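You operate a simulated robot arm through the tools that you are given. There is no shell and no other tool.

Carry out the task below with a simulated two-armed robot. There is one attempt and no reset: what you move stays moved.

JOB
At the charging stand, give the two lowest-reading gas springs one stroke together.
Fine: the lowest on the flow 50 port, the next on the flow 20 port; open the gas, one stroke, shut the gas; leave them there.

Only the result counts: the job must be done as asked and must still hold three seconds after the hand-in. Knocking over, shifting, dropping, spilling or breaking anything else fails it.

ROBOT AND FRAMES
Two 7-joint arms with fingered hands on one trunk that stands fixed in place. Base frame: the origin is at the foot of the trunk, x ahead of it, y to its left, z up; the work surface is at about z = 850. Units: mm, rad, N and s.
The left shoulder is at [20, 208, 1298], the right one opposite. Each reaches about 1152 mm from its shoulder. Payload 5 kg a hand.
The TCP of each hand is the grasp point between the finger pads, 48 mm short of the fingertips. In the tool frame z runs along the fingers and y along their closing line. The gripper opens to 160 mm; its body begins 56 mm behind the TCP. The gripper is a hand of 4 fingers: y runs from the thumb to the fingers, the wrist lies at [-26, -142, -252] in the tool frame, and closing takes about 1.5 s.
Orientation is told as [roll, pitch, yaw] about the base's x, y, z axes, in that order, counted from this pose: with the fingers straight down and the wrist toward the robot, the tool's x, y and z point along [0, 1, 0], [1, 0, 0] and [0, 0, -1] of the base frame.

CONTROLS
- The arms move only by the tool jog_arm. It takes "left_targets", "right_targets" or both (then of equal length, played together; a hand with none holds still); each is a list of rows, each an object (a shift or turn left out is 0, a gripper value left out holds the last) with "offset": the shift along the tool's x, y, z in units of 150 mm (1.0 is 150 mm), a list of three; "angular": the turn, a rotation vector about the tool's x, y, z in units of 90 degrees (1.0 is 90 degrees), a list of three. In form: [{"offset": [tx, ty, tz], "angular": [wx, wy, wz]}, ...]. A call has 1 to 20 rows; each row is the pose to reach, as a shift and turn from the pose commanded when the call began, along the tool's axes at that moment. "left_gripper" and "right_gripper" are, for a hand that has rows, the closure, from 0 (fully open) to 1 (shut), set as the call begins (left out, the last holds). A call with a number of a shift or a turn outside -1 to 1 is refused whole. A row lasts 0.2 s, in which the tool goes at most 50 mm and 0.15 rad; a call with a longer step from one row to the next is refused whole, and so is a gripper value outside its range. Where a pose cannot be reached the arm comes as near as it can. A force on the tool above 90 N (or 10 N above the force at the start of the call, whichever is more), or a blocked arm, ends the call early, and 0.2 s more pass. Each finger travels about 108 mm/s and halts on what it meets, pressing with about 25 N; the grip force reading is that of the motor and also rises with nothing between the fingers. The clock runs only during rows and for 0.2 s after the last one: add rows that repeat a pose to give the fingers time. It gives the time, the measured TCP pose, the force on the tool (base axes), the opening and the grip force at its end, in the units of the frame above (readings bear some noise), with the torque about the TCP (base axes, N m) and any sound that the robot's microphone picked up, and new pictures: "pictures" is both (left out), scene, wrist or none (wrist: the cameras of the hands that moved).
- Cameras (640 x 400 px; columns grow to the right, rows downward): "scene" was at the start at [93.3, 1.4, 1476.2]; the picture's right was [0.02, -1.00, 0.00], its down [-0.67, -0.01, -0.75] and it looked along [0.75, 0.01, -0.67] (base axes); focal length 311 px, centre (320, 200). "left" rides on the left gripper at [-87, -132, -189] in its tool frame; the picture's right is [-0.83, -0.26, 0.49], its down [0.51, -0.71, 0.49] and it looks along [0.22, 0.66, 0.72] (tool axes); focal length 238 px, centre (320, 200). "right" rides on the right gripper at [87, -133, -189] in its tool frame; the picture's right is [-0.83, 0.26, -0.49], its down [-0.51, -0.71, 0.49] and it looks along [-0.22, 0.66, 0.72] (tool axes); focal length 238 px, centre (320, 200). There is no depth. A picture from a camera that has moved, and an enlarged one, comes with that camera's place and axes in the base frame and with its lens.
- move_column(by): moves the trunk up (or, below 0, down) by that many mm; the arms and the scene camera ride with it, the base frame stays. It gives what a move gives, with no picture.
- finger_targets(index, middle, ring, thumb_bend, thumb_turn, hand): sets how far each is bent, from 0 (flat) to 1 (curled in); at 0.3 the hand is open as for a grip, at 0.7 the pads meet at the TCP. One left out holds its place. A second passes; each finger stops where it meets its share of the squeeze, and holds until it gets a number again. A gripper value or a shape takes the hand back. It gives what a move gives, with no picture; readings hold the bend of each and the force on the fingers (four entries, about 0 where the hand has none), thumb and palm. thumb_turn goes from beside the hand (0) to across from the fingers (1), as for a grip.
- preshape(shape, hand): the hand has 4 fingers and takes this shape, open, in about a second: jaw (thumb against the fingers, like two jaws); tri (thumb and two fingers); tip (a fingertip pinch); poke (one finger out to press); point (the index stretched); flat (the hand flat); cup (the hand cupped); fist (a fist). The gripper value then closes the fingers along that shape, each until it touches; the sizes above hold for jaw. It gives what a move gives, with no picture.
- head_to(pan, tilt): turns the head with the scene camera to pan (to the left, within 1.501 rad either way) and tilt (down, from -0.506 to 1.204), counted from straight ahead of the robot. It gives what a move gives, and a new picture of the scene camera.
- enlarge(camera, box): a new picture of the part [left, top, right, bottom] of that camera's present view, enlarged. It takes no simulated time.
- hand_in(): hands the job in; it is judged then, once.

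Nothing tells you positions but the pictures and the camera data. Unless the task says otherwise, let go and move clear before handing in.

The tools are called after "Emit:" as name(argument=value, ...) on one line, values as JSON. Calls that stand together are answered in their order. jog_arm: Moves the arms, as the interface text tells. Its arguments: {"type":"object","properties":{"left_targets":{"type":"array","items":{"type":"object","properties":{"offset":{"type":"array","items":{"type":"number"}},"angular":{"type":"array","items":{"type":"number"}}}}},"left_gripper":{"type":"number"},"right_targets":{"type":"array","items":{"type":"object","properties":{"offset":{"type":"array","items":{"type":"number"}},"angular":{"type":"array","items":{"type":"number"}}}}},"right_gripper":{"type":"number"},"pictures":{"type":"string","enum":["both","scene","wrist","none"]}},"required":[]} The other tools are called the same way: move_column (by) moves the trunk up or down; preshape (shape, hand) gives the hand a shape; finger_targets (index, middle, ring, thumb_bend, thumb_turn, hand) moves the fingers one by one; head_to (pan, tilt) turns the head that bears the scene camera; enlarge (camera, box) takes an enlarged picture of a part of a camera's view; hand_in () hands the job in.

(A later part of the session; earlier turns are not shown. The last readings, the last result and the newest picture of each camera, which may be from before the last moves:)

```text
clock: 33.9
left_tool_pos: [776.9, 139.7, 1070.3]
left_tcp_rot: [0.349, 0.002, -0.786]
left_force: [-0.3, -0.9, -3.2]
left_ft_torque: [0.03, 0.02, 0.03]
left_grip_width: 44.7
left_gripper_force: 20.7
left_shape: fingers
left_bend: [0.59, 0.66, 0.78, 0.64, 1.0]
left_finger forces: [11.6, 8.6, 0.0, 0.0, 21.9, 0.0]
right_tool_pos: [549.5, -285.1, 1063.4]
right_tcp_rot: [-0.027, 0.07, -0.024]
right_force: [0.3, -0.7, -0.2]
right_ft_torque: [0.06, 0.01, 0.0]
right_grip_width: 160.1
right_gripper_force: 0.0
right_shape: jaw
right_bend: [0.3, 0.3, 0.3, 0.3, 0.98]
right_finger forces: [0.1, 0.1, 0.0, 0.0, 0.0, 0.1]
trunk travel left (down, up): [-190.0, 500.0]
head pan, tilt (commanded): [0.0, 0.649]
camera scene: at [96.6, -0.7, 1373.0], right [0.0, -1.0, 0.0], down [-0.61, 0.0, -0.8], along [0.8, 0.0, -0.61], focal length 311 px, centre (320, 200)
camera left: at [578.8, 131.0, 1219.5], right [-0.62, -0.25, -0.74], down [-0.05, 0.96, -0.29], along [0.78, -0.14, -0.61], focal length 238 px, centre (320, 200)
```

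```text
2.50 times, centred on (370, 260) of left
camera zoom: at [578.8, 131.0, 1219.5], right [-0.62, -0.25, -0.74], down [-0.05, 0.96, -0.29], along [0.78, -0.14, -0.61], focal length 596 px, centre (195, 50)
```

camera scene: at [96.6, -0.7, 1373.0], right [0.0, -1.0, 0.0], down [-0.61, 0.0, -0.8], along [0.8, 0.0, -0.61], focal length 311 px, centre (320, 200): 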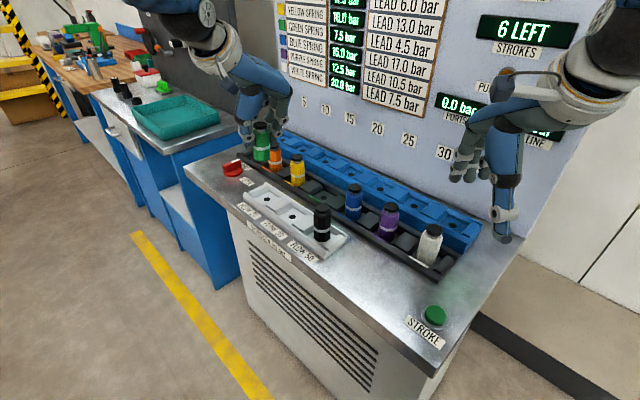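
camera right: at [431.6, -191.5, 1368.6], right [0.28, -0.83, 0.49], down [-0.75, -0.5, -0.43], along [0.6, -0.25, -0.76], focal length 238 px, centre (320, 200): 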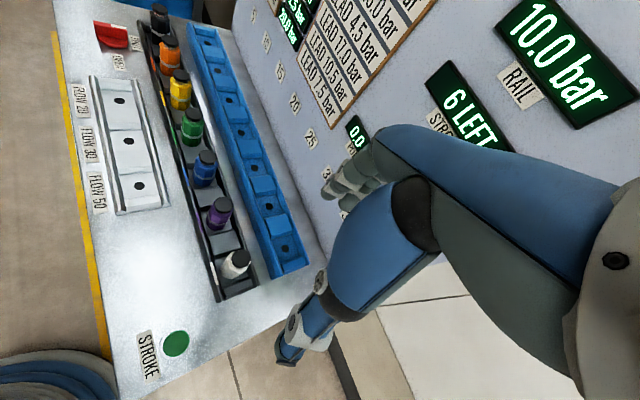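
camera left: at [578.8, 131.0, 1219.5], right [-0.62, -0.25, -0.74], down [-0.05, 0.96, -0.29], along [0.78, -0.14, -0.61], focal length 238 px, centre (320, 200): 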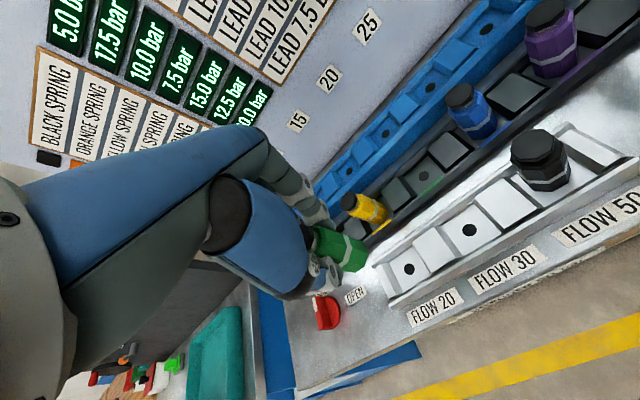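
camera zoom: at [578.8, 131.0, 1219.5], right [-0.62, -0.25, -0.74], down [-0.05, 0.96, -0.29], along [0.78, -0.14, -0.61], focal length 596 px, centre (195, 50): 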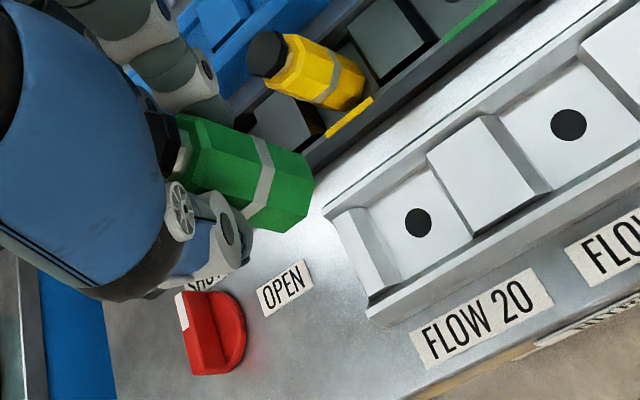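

The FLOW 20 hole is in the identical spot of the wrist view as green's slot was, so alignment is right. Descending.

Emit:
jog_arm(left_targets=[{"offset": [-0.05, 0, 0.1375]}, {"offset": [-0.11, 0, 0.3025]}, {"offset": [-0.17, 0, 0.4675]}, {"offset": [-0.22, 0, 0.605]}, {"offset": [-0.26, 0, 0.715]}, {"offset": [-0.2848, 0, 0.7832]}, {"offset": [-0.2848, 0, 0.7832]}], pictures="both")

Emit:
enlarge(camera="left", box=[260, 180, 480, 340])

```text
clock: 35.5
left_tool_pos: [776.5, 142.1, 946.1]
left_tcp_rot: [0.35, 0.002, -0.785]
left_force: [-0.3, 0.4, -3.8]
left_ft_torque: [0.0, -0.01, -0.01]
left_grip_width: 44.4
left_gripper_force: 20.9
left_shape: fingers
left_bend: [0.59, 0.66, 0.78, 0.64, 1.0]
left_finger forces: [11.4, 8.5, 0.0, 0.0, 21.8, 0.0]
right_tool_pos: [548.2, -286.3, 1063.4]
right_tcp_rot: [-0.029, 0.069, -0.023]
right_force: [1.1, -0.1, -0.3]
right_ft_torque: [0.0, -0.02, -0.01]
right_grip_width: 160.2
right_gripper_force: 0.1
right_shape: jaw
right_bend: [0.3, 0.3, 0.3, 0.3, 0.98]
right_finger forces: [0.0, 0.0, 0.0, 0.0, 0.0, 0.1]
trunk travel left (down, up): [-190.0, 500.0]
head pan, tilt (commanded): [0.0, 0.649]
camera scene: at [96.5, 0.0, 1373.0], right [0.0, -1.0, 0.0], down [-0.6, 0.0, -0.8], along [0.8, 0.0, -0.6], focal length 311 px, centre (320, 200)
camera left: at [578.8, 131.6, 1094.6], right [-0.62, -0.25, -0.74], down [-0.05, 0.96, -0.29], along [0.78, -0.14, -0.6], focal length 238 px, centre (320, 200)
```

scene: 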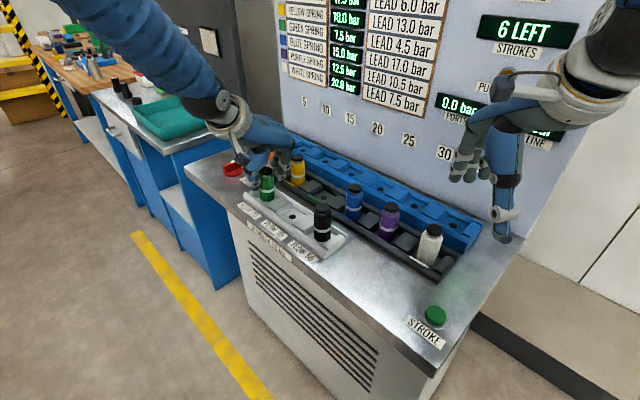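
left: 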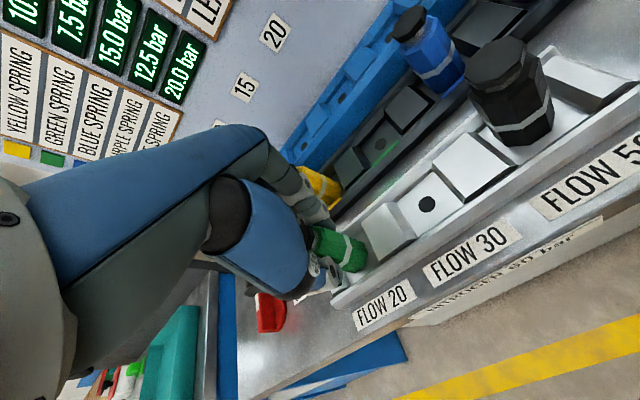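

```text
2.50 times, centred on (370, 260) of left
camera zoom: at [578.8, 131.6, 1094.6], right [-0.62, -0.25, -0.74], down [-0.05, 0.96, -0.29], along [0.78, -0.14, -0.6], focal length 596 px, centre (195, 50)
```

zoom: 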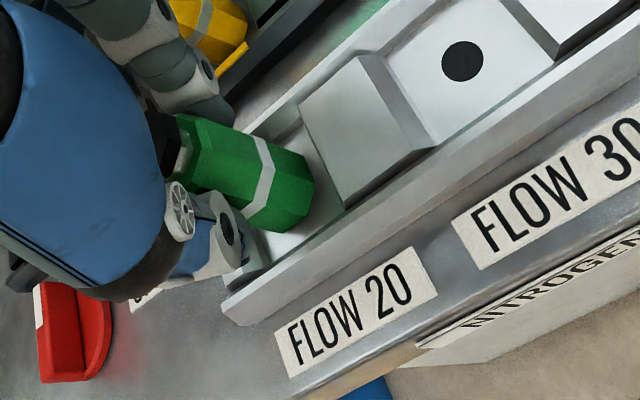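

Green is inside the FLOW 20 recess, a few mm above the floor. Lowering gently until contact.

Emit:
jog_arm(left_targets=[{"offset": [-0.0046, 0, 0.0125]}, {"offset": [-0.0091, 0, 0.025]}, {"offset": [-0.0114, 0, 0.0313]}, {"offset": [-0.0114, 0, 0.0313]}], pictures="none")

```text
clock: 36.5
left_tool_pos: [777.2, 141.6, 942.3]
left_tcp_rot: [0.348, 0.001, -0.785]
left_force: [0.6, 0.1, -2.4]
left_ft_torque: [-0.01, 0.01, 0.02]
left_grip_width: 44.5
left_gripper_force: 20.9
left_shape: fingers
left_bend: [0.59, 0.66, 0.78, 0.64, 1.0]
left_finger forces: [11.4, 8.5, 0.0, 0.1, 21.9, 0.0]
right_tool_pos: [548.7, -285.6, 1062.9]
right_tcp_rot: [-0.028, 0.07, -0.023]
right_force: [0.4, 0.5, -0.3]
right_ft_torque: [-0.01, 0.0, 0.03]
right_grip_width: 160.0
right_gripper_force: 0.1
right_shape: jaw
right_bend: [0.3, 0.3, 0.3, 0.3, 0.98]
right_finger forces: [0.0, 0.0, 0.0, 0.0, 0.1, 0.0]
trunk travel left (down, up): [-190.0, 500.0]
head pan, tilt (commanded): [0.0, 0.649]
```

Emit:
jog_arm(left_targets=[{"offset": [-0.0034, 0, 0.0094]}, {"offset": [-0.0034, 0, 0.0094]}], pictures="none")

```text
clock: 37.1
left_tool_pos: [777.9, 141.0, 940.2]
left_tcp_rot: [0.35, -0.001, -0.782]
left_force: [-0.4, 1.6, 3.5]
left_ft_torque: [-0.02, -0.06, 0.03]
left_grip_width: 44.7
left_gripper_force: 22.0
left_shape: fingers
left_bend: [0.59, 0.66, 0.78, 0.64, 1.0]
left_finger forces: [11.5, 9.3, 0.0, 0.0, 22.9, 0.1]
right_tool_pos: [549.9, -286.5, 1063.3]
right_tcp_rot: [-0.027, 0.069, -0.023]
right_force: [-0.7, -0.2, 0.6]
right_ft_torque: [0.01, 0.0, 0.0]
right_grip_width: 160.0
right_gripper_force: 0.0
right_shape: jaw
right_bend: [0.3, 0.3, 0.3, 0.3, 0.98]
right_finger forces: [0.0, 0.0, 0.0, 0.0, 0.0, 0.1]
trunk travel left (down, up): [-190.0, 500.0]
head pan, tilt (commanded): [0.0, 0.649]
```

Contact felt (force reversed), green is seated. Releasing and then rising straight up.

Emit:
finger_targets(hand="left", index=0.53, middle=0.53, ring=0.53, thumb_bend=0.53)

Emit:
jog_arm(left_targets=[{"offset": [0.034, 0, -0.094]}, {"offset": [0.091, 0, -0.25]}, {"offset": [0.16, 0, -0.44]}, {"offset": [0.228, 0, -0.627]}, {"offset": [0.296, 0, -0.8145]}, {"offset": [0.296, 0, -0.8145]}])

Emit:
enlarge(camera="left", box=[260, 200, 480, 360])

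Emit:
enlarge(camera="scene", box=[200, 120, 360, 280])

```text
clock: 38.1
left_tool_pos: [776.2, 140.9, 940.3]
left_tcp_rot: [0.348, -0.002, -0.785]
left_force: [-0.3, 0.5, 0.5]
left_ft_torque: [0.03, 0.03, 0.0]
left_grip_width: 78.5
left_gripper_force: 0.0
left_shape: fingers
left_bend: [0.53, 0.53, 0.53, 0.53, 1.0]
left_finger forces: [0.1, 0.0, 0.0, 0.1, 0.0, 0.1]
right_tool_pos: [549.5, -286.1, 1064.2]
right_tcp_rot: [-0.028, 0.07, -0.023]
right_force: [0.6, 0.5, 0.6]
right_ft_torque: [0.01, 0.01, -0.05]
right_grip_width: 159.7
right_gripper_force: 0.2
right_shape: jaw
right_bend: [0.3, 0.3, 0.3, 0.3, 0.98]
right_finger forces: [0.0, 0.1, 0.0, 0.0, 0.1, 0.0]
trunk travel left (down, up): [-190.0, 500.0]
head pan, tilt (commanded): [0.0, 0.649]
```

```text
clock: 39.5
left_tool_pos: [776.5, 140.8, 1069.1]
left_tcp_rot: [0.346, 0.002, -0.784]
left_force: [0.8, 0.1, 0.3]
left_ft_torque: [-0.03, 0.02, 0.01]
left_grip_width: 78.5
left_gripper_force: 0.1
left_shape: fingers
left_bend: [0.53, 0.53, 0.53, 0.53, 1.0]
left_finger forces: [0.0, 0.0, 0.0, 0.1, 0.0, 0.0]
right_tool_pos: [549.7, -285.4, 1063.7]
right_tcp_rot: [-0.028, 0.073, -0.023]
right_force: [0.7, 0.1, -1.0]
right_ft_torque: [0.0, 0.05, 0.02]
right_grip_width: 159.8
right_gripper_force: 0.1
right_shape: jaw
right_bend: [0.3, 0.3, 0.3, 0.3, 0.98]
right_finger forces: [0.0, 0.0, 0.0, 0.1, 0.1, 0.0]
trunk travel left (down, up): [-190.0, 500.0]
head pan, tilt (commanded): [0.0, 0.649]
camera scene: at [97.0, 0.1, 1372.9], right [0.0, -1.0, 0.0], down [-0.61, 0.0, -0.8], along [0.8, 0.0, -0.61], focal length 311 px, centre (320, 200)
camera left: at [579.3, 130.6, 1218.7], right [-0.62, -0.25, -0.74], down [-0.05, 0.96, -0.29], along [0.78, -0.14, -0.61], focal length 238 px, centre (320, 200)
```

scene: 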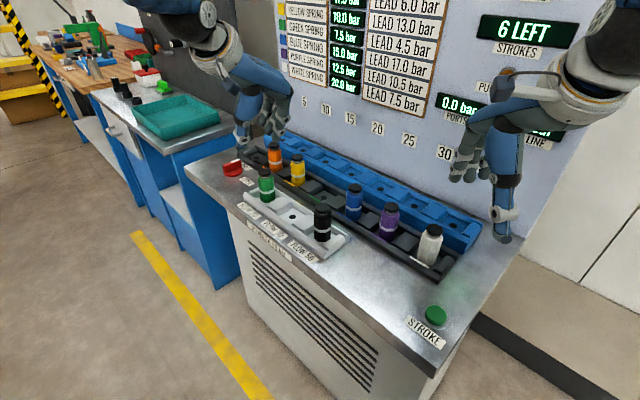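
left: 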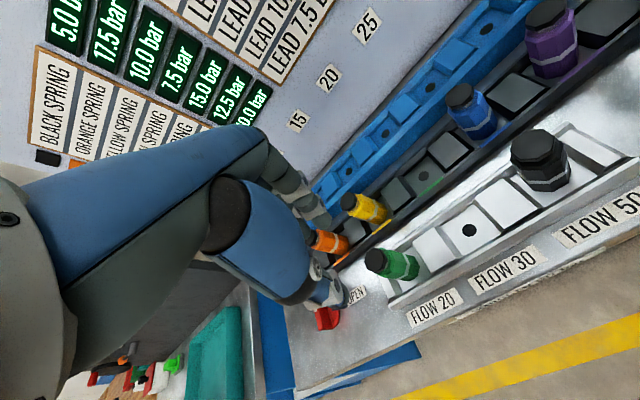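

```text
2.50 times, centred on (370, 280) of left
camera zoom: at [579.3, 130.6, 1218.7], right [-0.62, -0.25, -0.74], down [-0.05, 0.96, -0.29], along [0.78, -0.14, -0.61], focal length 596 px, centre (195, 0)
```

zoom: 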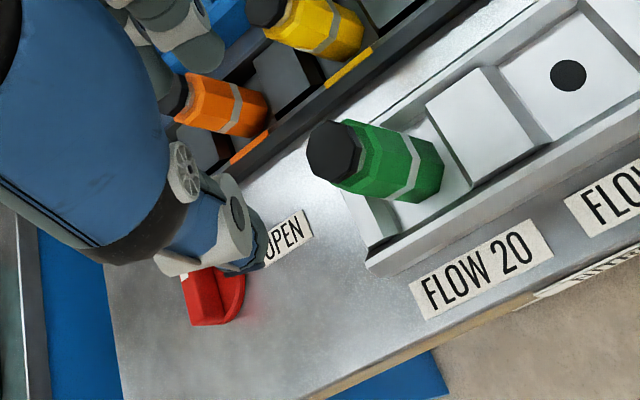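

```text
2.50 times, centred on (280, 200) of scene
camera zoom: at [97.0, 0.1, 1372.9], right [0.0, -1.0, 0.0], down [-0.61, 0.0, -0.8], along [0.8, 0.0, -0.61], focal length 778 px, centre (420, 200)
```

zoom: 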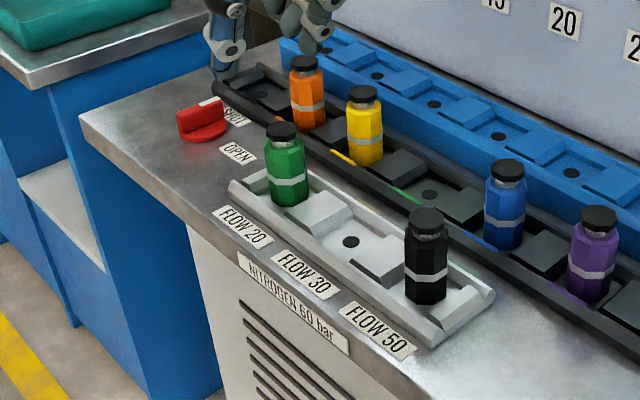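

Both springs are placed: green on FLOW 20, black on FLOW 50. Now I'll look closely at the valve knob and its SHUT/OPEN marks.

Emit:
enlarge(camera="scene", box=[205, 145, 285, 205])

Emit:
enlarge(camera="left", box=[280, 260, 400, 350])

Emit:
enlarge(camera="scene", box=[390, 280, 470, 350])

```text
6.67 times, centred on (245, 175) of scene
camera zoom: at [97.0, 0.1, 1372.9], right [0.0, -1.0, 0.0], down [-0.61, 0.0, -0.8], along [0.8, 0.0, -0.61], focal length 2075 px, centre (820, 367)
```

zoom: 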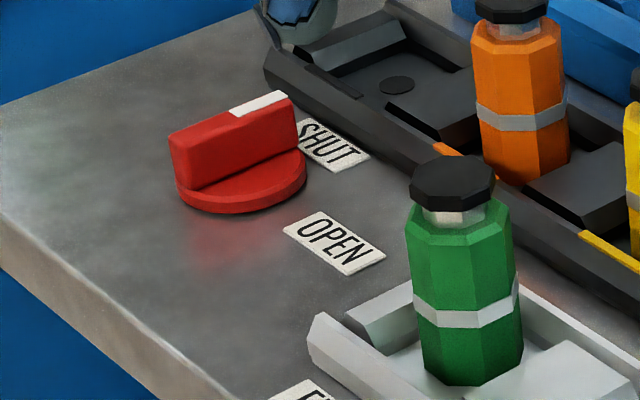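

```text
4.44 times, centred on (340, 305) of left
camera zoom: at [579.3, 130.6, 1218.7], right [-0.62, -0.25, -0.74], down [-0.05, 0.96, -0.29], along [0.78, -0.14, -0.61], focal length 1059 px, centre (231, -267)
```

zoom: 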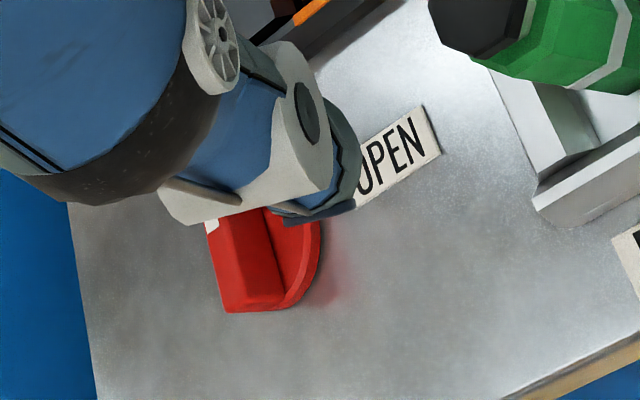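

```text
5.71 times, centred on (430, 315) of scene
camera zoom: at [97.0, 0.1, 1372.9], right [0.0, -1.0, 0.0], down [-0.61, 0.0, -0.8], along [0.8, 0.0, -0.61], focal length 1779 px, centre (-309, -457)
```

zoom: 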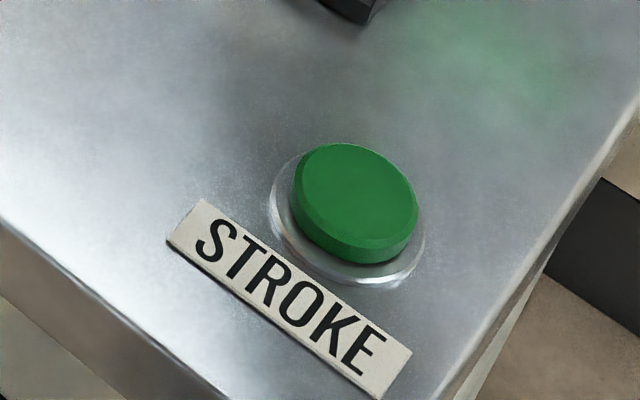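

Both springs are placed and the knob centre is ≈(928, 271), bar top z≈885, pointer at −45° (SHUT) with OPEN a quarter turn clockwise. Before opening the gas I'll ready the right hand for the STROKE button (≈(424, −213), top z≈860): shape it for poking and turn it so its wrist sits to the right.

Emit:
preshape(shape="poke", hand="right")

Emit:
jog_arm(right_targets=[{"offset": [0, 0, 0], "angular": [0, 0, -0.09]}, {"offset": [0, 0, 0], "angular": [0, 0, -0.18]}, {"offset": [0, 0, 0], "angular": [0, 0, -0.27]}, {"offset": [0, 0, 0], "angular": [0, 0, -0.36]}, {"offset": [0.0, -0.08, 0], "angular": [0, 0, -0.45]}, {"offset": [0.0, -0.16, 0], "angular": [0, 0, -0.54]}, {"offset": [0.0, -0.24, 0], "angular": [0, 0, -0.63]}, {"offset": [0.0, -0.32, 0], "angular": [0, 0, -0.72]}, {"offset": [0.0, -0.4, 0], "angular": [0, 0, -0.81]}, {"offset": [0.0, -0.48, 0], "angular": [0, 0, -0.9]}, {"offset": [0.0, -0.5, 0], "angular": [0, 0, -0.98]}, {"offset": [0.0, -0.5, 0], "angular": [0, 0, -0.98]}])

```text
clock: 40.4
left_tool_pos: [776.4, 140.3, 1070.0]
left_tcp_rot: [0.349, 0.0, -0.785]
left_force: [-0.1, 0.3, -0.7]
left_ft_torque: [0.03, 0.02, 0.0]
left_grip_width: 78.5
left_gripper_force: 0.0
left_shape: fingers
left_bend: [0.53, 0.53, 0.53, 0.53, 1.0]
left_finger forces: [0.1, 0.0, 0.0, 0.0, 0.0, 0.1]
right_tool_pos: [548.3, -284.4, 1062.9]
right_tcp_rot: [-0.03, 0.069, -0.022]
right_force: [-0.1, 0.9, 0.0]
right_ft_torque: [0.02, 0.0, -0.01]
right_grip_width: 0.0
right_gripper_force: 0.1
right_shape: poke
right_bend: [0.7, 0.7, 0.99, 1.0, 1.0]
right_finger forces: [0.1, 0.1, 0.0, 0.0, 0.1, 0.0]
trunk travel left (down, up): [-190.0, 500.0]
head pan, tilt (commanded): [0.0, 0.649]
```

```text
clock: 43.0
left_tool_pos: [775.4, 139.0, 1070.6]
left_tcp_rot: [0.35, 0.002, -0.785]
left_force: [-0.5, 0.0, 0.4]
left_ft_torque: [0.02, -0.01, 0.01]
left_grip_width: 78.4
left_gripper_force: 0.1
left_shape: fingers
left_bend: [0.53, 0.53, 0.53, 0.53, 1.0]
left_finger forces: [0.0, 0.0, 0.0, 0.0, 0.1, 0.0]
right_tool_pos: [472.7, -283.1, 1068.4]
right_tcp_rot: [0.067, 0.031, 1.521]
right_force: [-0.1, 1.3, 0.0]
right_ft_torque: [0.0, -0.04, -0.04]
right_grip_width: 0.1
right_gripper_force: 0.0
right_shape: poke
right_bend: [0.7, 0.7, 0.99, 1.0, 1.0]
right_finger forces: [0.0, 0.1, 0.0, 0.1, 0.1, 0.0]
trunk travel left (down, up): [-190.0, 500.0]
head pan, tilt (commanded): [0.0, 0.649]
camera scene: at [95.8, -0.1, 1373.1], right [0.0, -1.0, 0.0], down [-0.6, 0.0, -0.8], along [0.8, 0.0, -0.6], focal length 311 px, centre (320, 200)
camera right: at [392.8, -408.2, 1267.4], right [0.88, 0.23, 0.42], down [0.43, -0.75, -0.5], along [0.2, 0.62, -0.76], focal length 238 px, centre (320, 200)
```

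scene: 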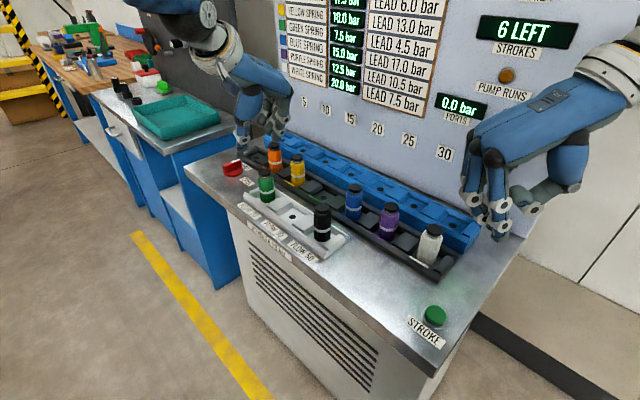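
right: 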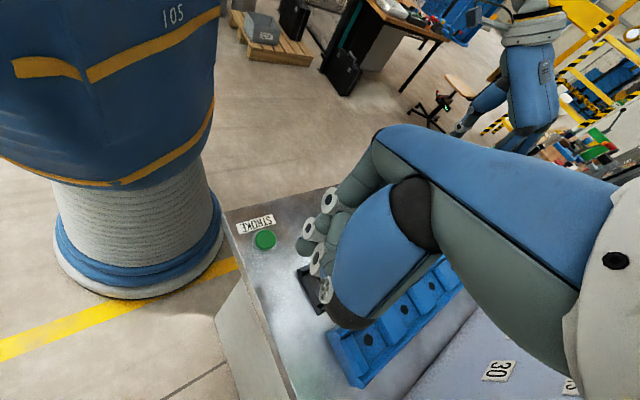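

The right hand turned fine and the stroke button is in its view. I'll look at the poking shape and its fingertip.

Emit:
enlarge(camera="right", box=[200, 160, 400, 320])

Emit:
enlarge(camera="scene", box=[420, 40, 620, 260])

```text
2.50 times, centred on (300, 240) of right
camera zoom: at [392.8, -408.2, 1267.4], right [0.88, 0.23, 0.42], down [0.43, -0.75, -0.5], along [0.2, 0.62, -0.76], focal length 596 px, centre (370, 100)
```

zoom: 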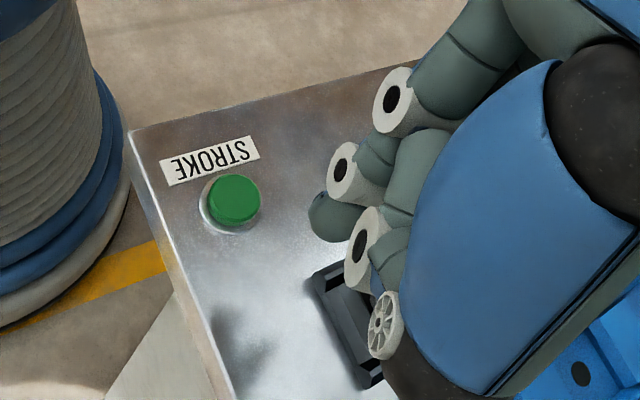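

```text
1.82 times, centred on (520, 150) of scene
camera zoom: at [95.8, -0.1, 1373.1], right [0.0, -1.0, 0.0], down [-0.6, 0.0, -0.8], along [0.8, 0.0, -0.6], focal length 566 px, centre (-44, 291)
```

zoom: 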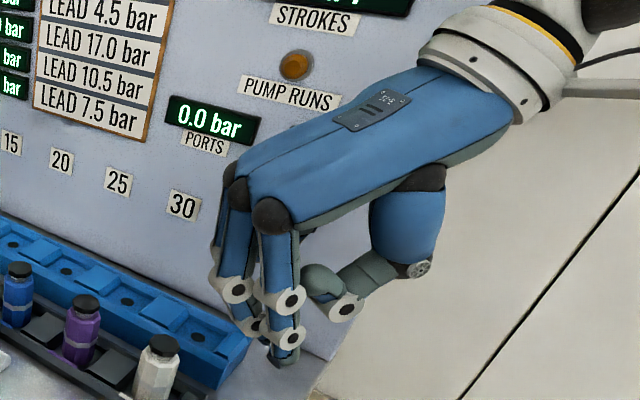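

The index points straight down as the poking finger, its tip roughly at tool (19, −4, 45). I'll bring it above the STROKE button, staying ~50 mm over it.

Emit:
jog_arm(right_targets=[{"offset": [0.035, 0.1, 0.14]}, {"offset": [0.07, 0.2, 0.28]}, {"offset": [0.105, 0.3, 0.42]}, {"offset": [0.14, 0.4, 0.57]}, {"offset": [0.174, 0.506, 0.721]}, {"offset": [0.174, 0.506, 0.721]}])

Emit:
enlarge(camera="right", box=[200, 160, 400, 320])

Emit:
enlarge(camera="scene", box=[380, 200, 540, 360])

```text
clock: 44.4
left_tool_pos: [776.9, 138.7, 1070.7]
left_tcp_rot: [0.349, 0.0, -0.787]
left_force: [-0.1, -0.6, 0.2]
left_ft_torque: [0.04, -0.04, -0.01]
left_grip_width: 78.5
left_gripper_force: 0.1
left_shape: fingers
left_bend: [0.53, 0.53, 0.53, 0.53, 1.0]
left_finger forces: [0.0, 0.1, 0.1, 0.0, 0.1, 0.1]
right_tool_pos: [443.6, -211.2, 960.2]
right_tcp_rot: [0.068, 0.029, 1.518]
right_force: [0.3, -0.4, 0.3]
right_ft_torque: [0.0, 0.0, 0.02]
right_grip_width: 0.1
right_gripper_force: 0.1
right_shape: poke
right_bend: [0.7, 0.7, 0.99, 1.0, 1.0]
right_finger forces: [0.0, 0.0, 0.1, 0.0, 0.0, 0.0]
trunk travel left (down, up): [-190.0, 500.0]
head pan, tilt (commanded): [0.0, 0.649]
camera scene: at [96.0, -0.3, 1373.0], right [0.0, -1.0, 0.0], down [-0.6, 0.0, -0.8], along [0.8, 0.0, -0.6], focal length 311 px, centre (320, 200)
camera right: at [363.5, -333.9, 1158.6], right [0.88, 0.23, 0.42], down [0.43, -0.75, -0.5], along [0.2, 0.62, -0.75], focal length 238 px, centre (320, 200)
```

scene: 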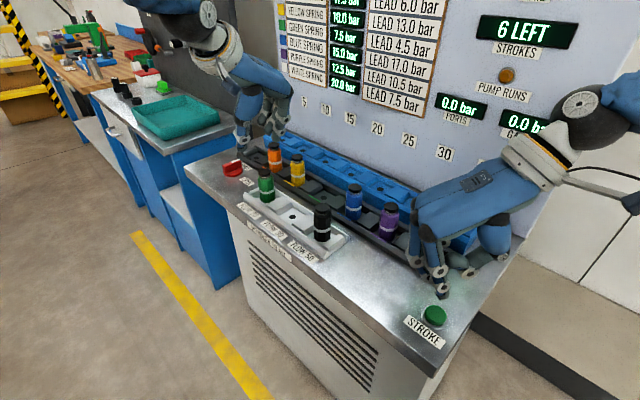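
right: 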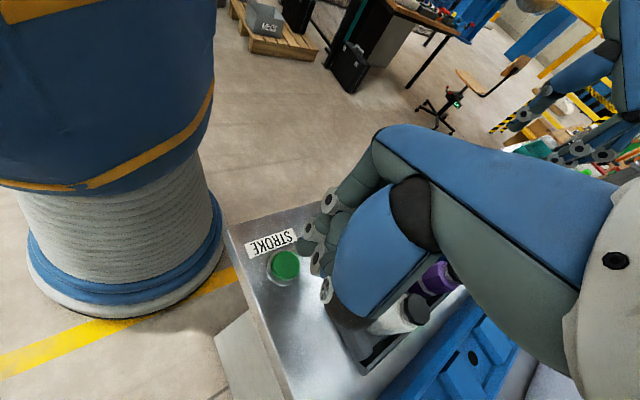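

```text
2.50 times, centred on (300, 240) of right
camera zoom: at [363.5, -333.9, 1158.6], right [0.88, 0.23, 0.42], down [0.43, -0.75, -0.5], along [0.2, 0.62, -0.75], focal length 596 px, centre (370, 100)
```

zoom: 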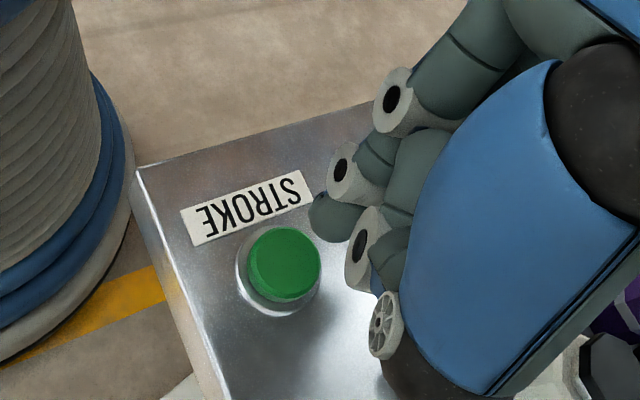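

```text
2.50 times, centred on (460, 280) of scene
camera zoom: at [96.0, -0.3, 1373.0], right [0.0, -1.0, 0.0], down [-0.6, 0.0, -0.8], along [0.8, 0.0, -0.6], focal length 778 px, centre (-30, 0)
```

zoom: 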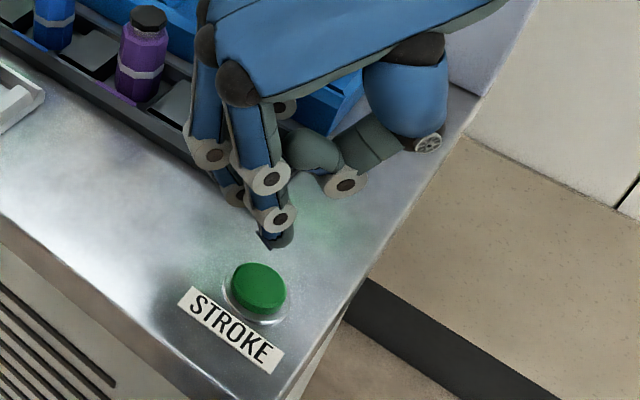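

The right index hovers ~55 mm above the button, ready. Now the left hand: untilt it, then turn it to yaw +45° so its closing line crosses the valve bar.

Emit:
jog_arm(left_targets=[{"offset": [0, 0, 0], "angular": [0, -0.08, 0]}, {"offset": [0, 0, 0], "angular": [0, -0.16, 0]}, {"offset": [0, 0, 0], "angular": [0, -0.222, 0]}, {"offset": [0, 0, 0], "angular": [0, -0.222, 0]}], pictures="none")

Emit:
jog_arm(left_targets=[{"offset": [0.08, 0, 0], "angular": [0, 0, -0.09]}, {"offset": [0.16, 0, 0], "angular": [0, 0, -0.18]}, {"offset": [0.24, 0, 0], "angular": [0, 0, -0.27]}, {"offset": [0.32, 0, 0], "angular": [0, 0, -0.36]}, {"offset": [0.4, 0, 0], "angular": [0, 0, -0.45]}, {"offset": [0.48, 0, 0], "angular": [0, 0, -0.54]}, {"offset": [0.56, 0, 0], "angular": [0, 0, -0.63]}, {"offset": [0.64, 0, 0], "angular": [0, 0, -0.72]}, {"offset": [0.72, 0, 0], "angular": [0, 0, -0.81]}, {"offset": [0.8, 0, 0], "angular": [0, 0, -0.9]}, {"offset": [0.88, 0, 0], "angular": [0, 0, -0.98]}, {"offset": [0.92, 0, 0], "angular": [0, 0, -1.0]}, {"offset": [0.92, 0, 0], "angular": [0, 0, -1.0]}], pictures="both")

```text
clock: 45.4
left_tool_pos: [777.1, 140.3, 1072.1]
left_tcp_rot: [-0.001, 0.0, -0.785]
left_force: [-0.4, -0.3, -0.2]
left_ft_torque: [0.08, -0.04, 0.0]
left_grip_width: 78.5
left_gripper_force: 0.1
left_shape: fingers
left_bend: [0.53, 0.53, 0.53, 0.53, 1.0]
left_finger forces: [0.0, 0.1, 0.1, 0.0, 0.0, 0.1]
right_tool_pos: [443.0, -210.8, 960.8]
right_tcp_rot: [0.069, 0.029, 1.519]
right_force: [-0.2, -0.4, -0.5]
right_ft_torque: [0.07, -0.05, 0.0]
right_grip_width: 0.3
right_gripper_force: 0.1
right_shape: poke
right_bend: [0.7, 0.7, 0.99, 1.0, 1.0]
right_finger forces: [0.0, 0.1, 0.1, 0.0, 0.0, 0.1]
trunk travel left (down, up): [-190.0, 500.0]
head pan, tilt (commanded): [0.0, 0.649]
```

```text
clock: 48.2
left_tool_pos: [874.1, 239.4, 1069.7]
left_tcp_rot: [-0.001, 0.001, 0.787]
left_force: [-0.7, -0.3, 0.5]
left_ft_torque: [0.02, -0.07, 0.01]
left_grip_width: 78.3
left_gripper_force: 0.0
left_shape: fingers
left_bend: [0.53, 0.53, 0.53, 0.53, 1.0]
left_finger forces: [0.0, 0.1, 0.0, 0.1, 0.0, 0.1]
right_tool_pos: [444.6, -209.6, 959.5]
right_tcp_rot: [0.07, 0.028, 1.519]
right_force: [-0.8, 0.6, 1.0]
right_ft_torque: [0.01, 0.01, 0.0]
right_grip_width: 0.0
right_gripper_force: 0.1
right_shape: poke
right_bend: [0.7, 0.7, 0.99, 1.0, 1.0]
right_finger forces: [0.0, 0.1, 0.0, 0.0, 0.0, 0.1]
trunk travel left (down, up): [-190.0, 500.0]
head pan, tilt (commanded): [0.0, 0.649]
camera scene: at [96.5, -0.3, 1373.0], right [0.0, -1.0, 0.0], down [-0.6, 0.0, -0.8], along [0.8, 0.0, -0.6], focal length 311 px, centre (320, 200)
camera left: at [841.0, 83.5, 1258.8], right [0.41, -0.77, -0.49], down [-0.86, -0.14, -0.49], along [0.31, 0.62, -0.72], focal length 238 px, centre (320, 200)
```

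scene: 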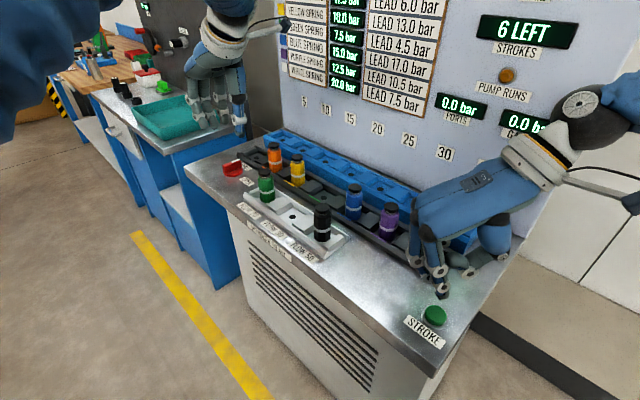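
left: 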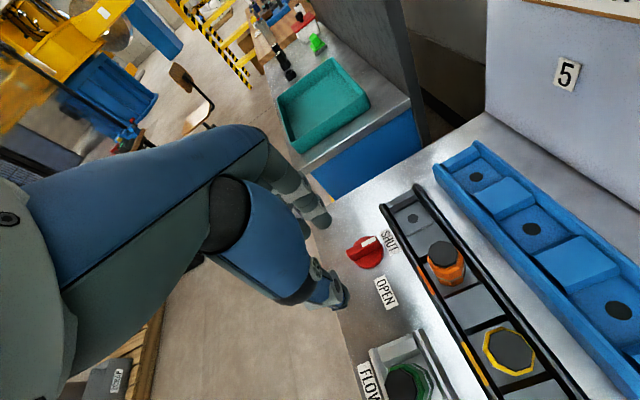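

The left hand is at yaw +45° and the knob is clearly visible. I'll enlarge to pin down its centre and bar direction.

Emit:
enlarge(camera="left", box=[290, 200, 430, 320])

Emit:
enlarge(camera="scene", box=[170, 60, 290, 200])

```text
3.33 times, centred on (360, 260) of left
camera zoom: at [841.0, 83.5, 1258.8], right [0.41, -0.77, -0.49], down [-0.86, -0.14, -0.49], along [0.31, 0.62, -0.72], focal length 794 px, centre (187, 0)
```

zoom: 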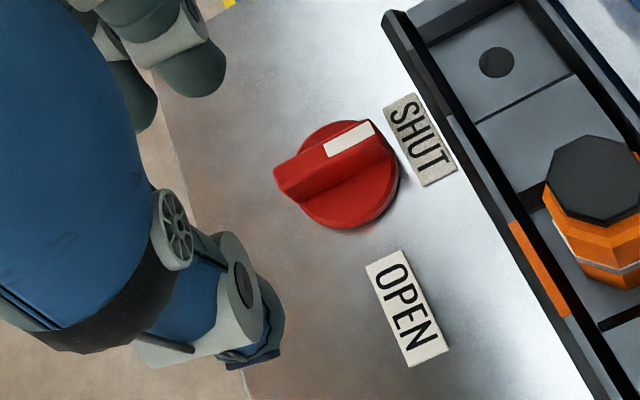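

```text
2.86 times, centred on (230, 130) of scene
camera zoom: at [96.5, -0.3, 1373.0], right [0.0, -1.0, 0.0], down [-0.6, 0.0, -0.8], along [0.8, 0.0, -0.6], focal length 889 px, centre (577, 400)
```

zoom: 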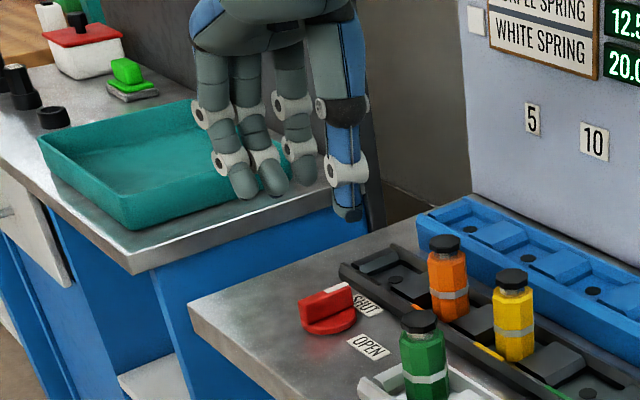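

Knob centre ≈ (927.5, 272.5), bar at −45°, OPEN lies exactly 90° clockwise. I'll close the fingers in the air to see how the tips meet, since I must pinch the bar with the fingertips.

Emit:
finger_targets(hand="left", index=0.66, middle=0.66, ring=0.66, thumb_bend=0.66)

Emit:
enlarge(camera="scene", box=[180, 50, 280, 140])

Emit:
enlarge(camera="left", box=[230, 140, 400, 320])

```text
clock: 49.2
left_tool_pos: [873.4, 239.5, 1070.1]
left_tcp_rot: [-0.001, -0.002, 0.785]
left_force: [0.3, -1.2, -0.2]
left_ft_torque: [-0.02, 0.01, 0.01]
left_grip_width: 28.5
left_gripper_force: 0.1
left_shape: fingers
left_bend: [0.66, 0.66, 0.66, 0.66, 1.0]
left_finger forces: [0.0, 0.0, 0.0, 0.1, 0.0, 0.0]
right_tool_pos: [444.7, -209.5, 960.3]
right_tcp_rot: [0.071, 0.029, 1.517]
right_force: [0.4, 0.4, 0.0]
right_ft_torque: [-0.01, 0.0, 0.03]
right_grip_width: 0.0
right_gripper_force: 0.0
right_shape: poke
right_bend: [0.7, 0.7, 0.99, 1.0, 1.0]
right_finger forces: [0.0, 0.0, 0.1, 0.0, 0.0, 0.1]
trunk travel left (down, up): [-190.0, 500.0]
head pan, tilt (commanded): [0.0, 0.649]
```

```text
4.44 times, centred on (230, 95) of scene
camera zoom: at [96.5, -0.1, 1373.0], right [0.0, -1.0, 0.0], down [-0.6, 0.0, -0.8], along [0.8, 0.0, -0.6], focal length 1383 px, centre (720, 667)
```

zoom: 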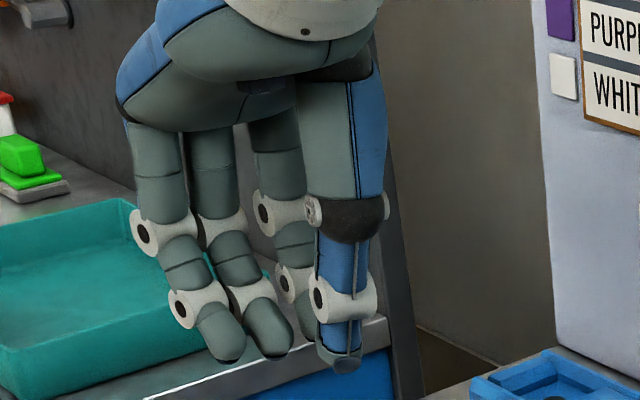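

```text
2.22 times, centred on (315, 230) of left
camera zoom: at [840.8, 83.8, 1258.9], right [0.41, -0.77, -0.49], down [-0.86, -0.14, -0.49], along [0.31, 0.62, -0.72], focal length 530 px, centre (331, 133)
```

zoom: 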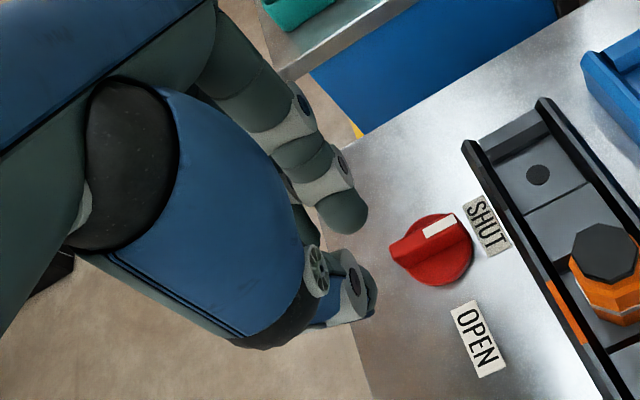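

At bend 0.66 the tips hang ~54 mm below the TCP and face each other, good for pinching the bar. I'll open to ~60 mm, tilt slightly (8°, for reach) and hover over the knob.

Emit:
finger_targets(hand="left", index=0.58, middle=0.58, ring=0.58, thumb_bend=0.58)

Emit:
jog_arm(left_targets=[{"offset": [-0.025, 0.09, 0.1], "angular": [-0.045, 0, 0]}, {"offset": [-0.05, 0.18, 0.25], "angular": [-0.0889, 0, 0]}, {"offset": [-0.075, 0.27, 0.4], "angular": [-0.0889, 0, 0]}, {"offset": [-0.0995, 0.3635, 0.567], "angular": [-0.0889, 0, 0]}, {"offset": [-0.0995, 0.3635, 0.567], "angular": [-0.0889, 0, 0]}])

Emit:
enlarge(camera="left", box=[250, 160, 400, 320])

Emit:
enlarge(camera="scene", box=[190, 90, 290, 190])

```text
clock: 50.2
left_tool_pos: [874.1, 238.8, 1069.5]
left_tcp_rot: [0.001, -0.001, 0.785]
left_force: [-0.6, 0.5, -0.4]
left_ft_torque: [-0.03, -0.01, 0.02]
left_grip_width: 62.5
left_gripper_force: 0.0
left_shape: fingers
left_bend: [0.57, 0.57, 0.57, 0.57, 1.0]
left_finger forces: [0.0, 0.1, 0.1, 0.0, 0.1, 0.0]
right_tool_pos: [443.9, -210.7, 961.2]
right_tcp_rot: [0.069, 0.031, 1.517]
right_force: [-0.4, -0.7, -0.6]
right_ft_torque: [0.01, -0.01, -0.02]
right_grip_width: 0.0
right_gripper_force: 0.1
right_shape: poke
right_bend: [0.7, 0.7, 0.99, 1.0, 1.0]
right_finger forces: [0.0, 0.0, 0.1, 0.1, 0.1, 0.0]
trunk travel left (down, up): [-190.0, 500.0]
head pan, tilt (commanded): [0.0, 0.649]
```

```text
clock: 51.4
left_tool_pos: [922.1, 266.7, 985.5]
left_tcp_rot: [0.0, -0.14, 0.786]
left_force: [-0.5, -0.1, 1.0]
left_ft_torque: [0.02, -0.01, -0.03]
left_grip_width: 62.8
left_gripper_force: 0.1
left_shape: fingers
left_bend: [0.57, 0.57, 0.57, 0.57, 1.0]
left_finger forces: [0.0, 0.1, 0.0, 0.1, 0.0, 0.1]
right_tool_pos: [443.7, -209.5, 961.4]
right_tcp_rot: [0.069, 0.03, 1.518]
right_force: [-0.4, 0.9, -0.3]
right_ft_torque: [-0.03, -0.07, -0.03]
right_grip_width: 0.0
right_gripper_force: 0.0
right_shape: poke
right_bend: [0.7, 0.7, 0.99, 1.0, 1.0]
right_finger forces: [0.0, 0.1, 0.0, 0.0, 0.0, 0.1]
trunk travel left (down, up): [-190.0, 500.0]
head pan, tilt (commanded): [0.0, 0.649]
camera scene: at [95.6, -0.3, 1373.1], right [0.0, -1.0, 0.0], down [-0.6, 0.0, -0.8], along [0.8, 0.0, -0.6], focal length 311 px, centre (320, 200)
camera left: at [871.6, 93.7, 1154.3], right [0.46, -0.72, -0.52], down [-0.81, -0.09, -0.59], along [0.38, 0.69, -0.62], focal length 238 px, centre (320, 200)
```

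scene: 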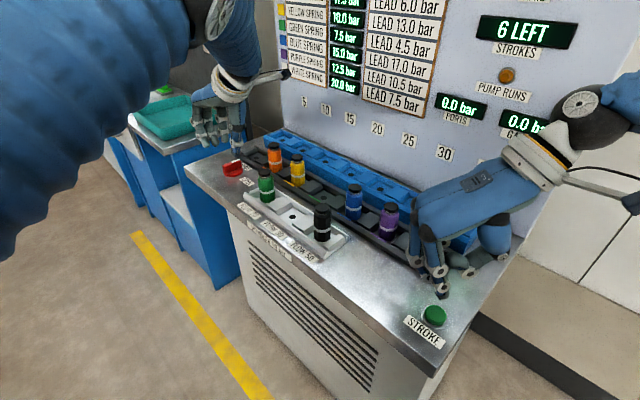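
left: 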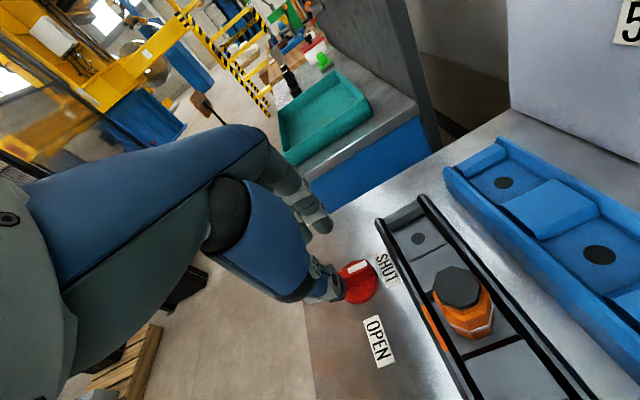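

```text
2.50 times, centred on (325, 240) of left
camera zoom: at [871.6, 93.7, 1154.3], right [0.46, -0.72, -0.52], down [-0.81, -0.09, -0.59], along [0.38, 0.69, -0.62], focal length 596 px, centre (308, 100)
```

zoom: 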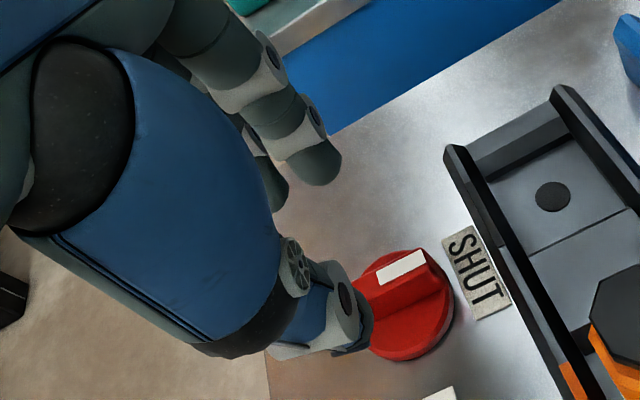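

```text
4.00 times, centred on (240, 140) of scene
camera zoom: at [95.6, -0.3, 1373.1], right [0.0, -1.0, 0.0], down [-0.6, 0.0, -0.8], along [0.8, 0.0, -0.6], focal length 1245 px, centre (640, 440)
```

zoom: 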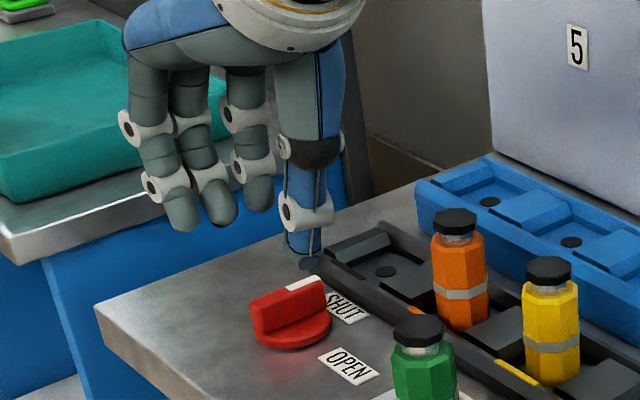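

The thumb actually opposes the index (middle and ring sit off to one side), so I'll turn the valve with a thumb–index pinch near the pointer end of the bar. First I curl middle and ring out of the way.

Emit:
finger_targets(hand="left", index=0.57, middle=1.0, ring=1.0, thumb_bend=0.57)

Emit:
enlarge(camera="scene", box=[190, 90, 290, 190])

Emit:
enlarge(camera="left", box=[250, 160, 400, 320])

```text
clock: 52.4
left_tool_pos: [922.8, 266.0, 985.0]
left_tcp_rot: [0.001, -0.139, 0.786]
left_force: [0.6, 0.4, -0.6]
left_ft_torque: [-0.01, -0.01, -0.01]
left_grip_width: 66.8
left_gripper_force: 0.0
left_shape: fingers
left_bend: [0.56, 1.0, 1.0, 0.56, 1.0]
left_finger forces: [0.1, 0.0, 0.0, 0.0, 0.0, 0.0]
right_tool_pos: [444.4, -210.8, 959.6]
right_tcp_rot: [0.07, 0.03, 1.518]
right_force: [0.6, -0.5, -0.3]
right_ft_torque: [0.0, -0.02, -0.01]
right_grip_width: 0.0
right_gripper_force: 0.0
right_shape: poke
right_bend: [0.7, 0.7, 0.99, 1.0, 1.0]
right_finger forces: [0.1, 0.1, 0.0, 0.0, 0.1, 0.0]
trunk travel left (down, up): [-190.0, 500.0]
head pan, tilt (commanded): [0.0, 0.649]
```

```text
4.00 times, centred on (240, 140) of scene
camera zoom: at [96.6, -0.1, 1373.0], right [0.0, -1.0, 0.0], down [-0.61, 0.0, -0.8], along [0.8, 0.0, -0.61], focal length 1245 px, centre (640, 440)
```

zoom: 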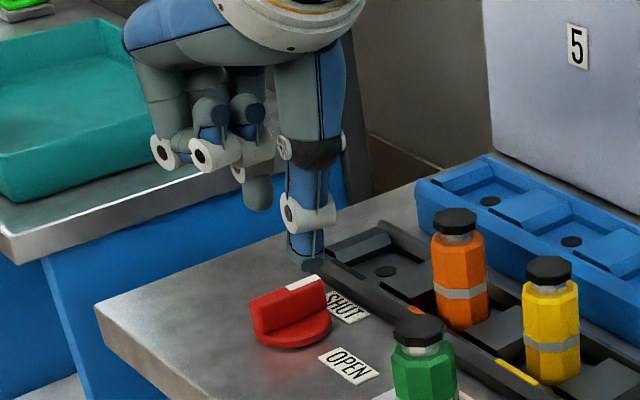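

```text
2.50 times, centred on (325, 240) of left
camera zoom: at [872.3, 93.9, 1153.6], right [0.46, -0.72, -0.52], down [-0.81, -0.09, -0.58], along [0.38, 0.68, -0.62], focal length 596 px, centre (308, 100)
```

zoom: 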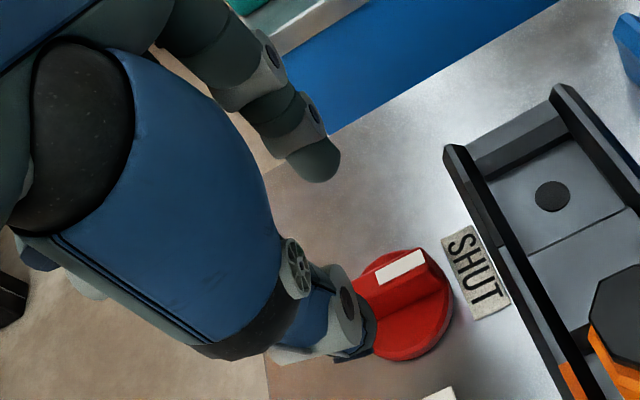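

Middle and ring fold neatly away, but the thumb reaches ~14 mm lower than the index, making a pinch shallow. A simpler way is to push the pointer end of the bar round with one stiff finger, so I'll give the left hand the poke shape too.

Emit:
preshape(shape="poke", hand="left")

Emit:
enlarge(camera="scene", box=[190, 90, 290, 190])

Emit:
enlarge(camera="left", box=[250, 160, 400, 320])

```text
clock: 53.3
left_tool_pos: [923.0, 266.6, 984.7]
left_tcp_rot: [0.0, -0.14, 0.784]
left_force: [-0.1, -0.8, -0.3]
left_ft_torque: [-0.03, 0.04, 0.0]
left_grip_width: 0.0
left_gripper_force: 0.0
left_shape: poke
left_bend: [0.7, 0.7, 0.99, 1.0, 1.0]
left_finger forces: [0.1, 0.0, 0.0, 0.0, 0.0, 0.0]
right_tool_pos: [444.7, -210.0, 959.9]
right_tcp_rot: [0.069, 0.03, 1.518]
right_force: [0.4, -0.9, -1.0]
right_ft_torque: [-0.03, 0.0, -0.02]
right_grip_width: 0.0
right_gripper_force: 0.0
right_shape: poke
right_bend: [0.7, 0.7, 0.99, 1.0, 1.0]
right_finger forces: [0.1, 0.0, 0.0, 0.0, 0.2, 0.1]
trunk travel left (down, up): [-190.0, 500.0]
head pan, tilt (commanded): [0.0, 0.649]
```

```text
4.00 times, centred on (240, 140) of scene
camera zoom: at [96.5, -0.1, 1373.0], right [0.0, -1.0, 0.0], down [-0.6, 0.0, -0.8], along [0.8, 0.0, -0.6], focal length 1245 px, centre (640, 440)
```

zoom: 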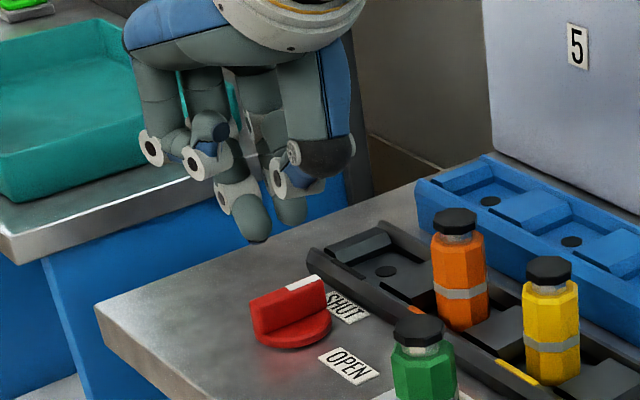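

```text
2.50 times, centred on (325, 240) of left
camera zoom: at [872.2, 93.9, 1153.6], right [0.46, -0.72, -0.52], down [-0.81, -0.09, -0.58], along [0.38, 0.68, -0.62], focal length 596 px, centre (308, 100)
```

zoom: 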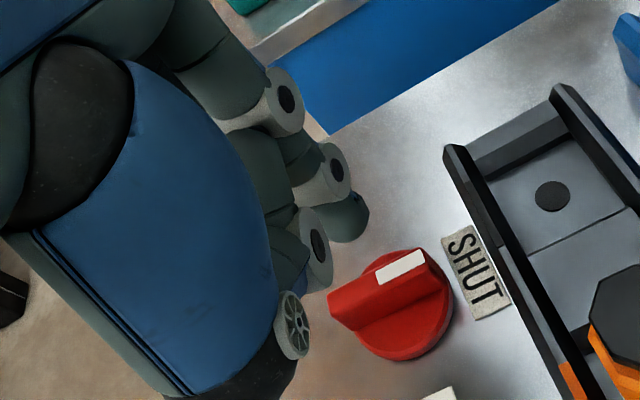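

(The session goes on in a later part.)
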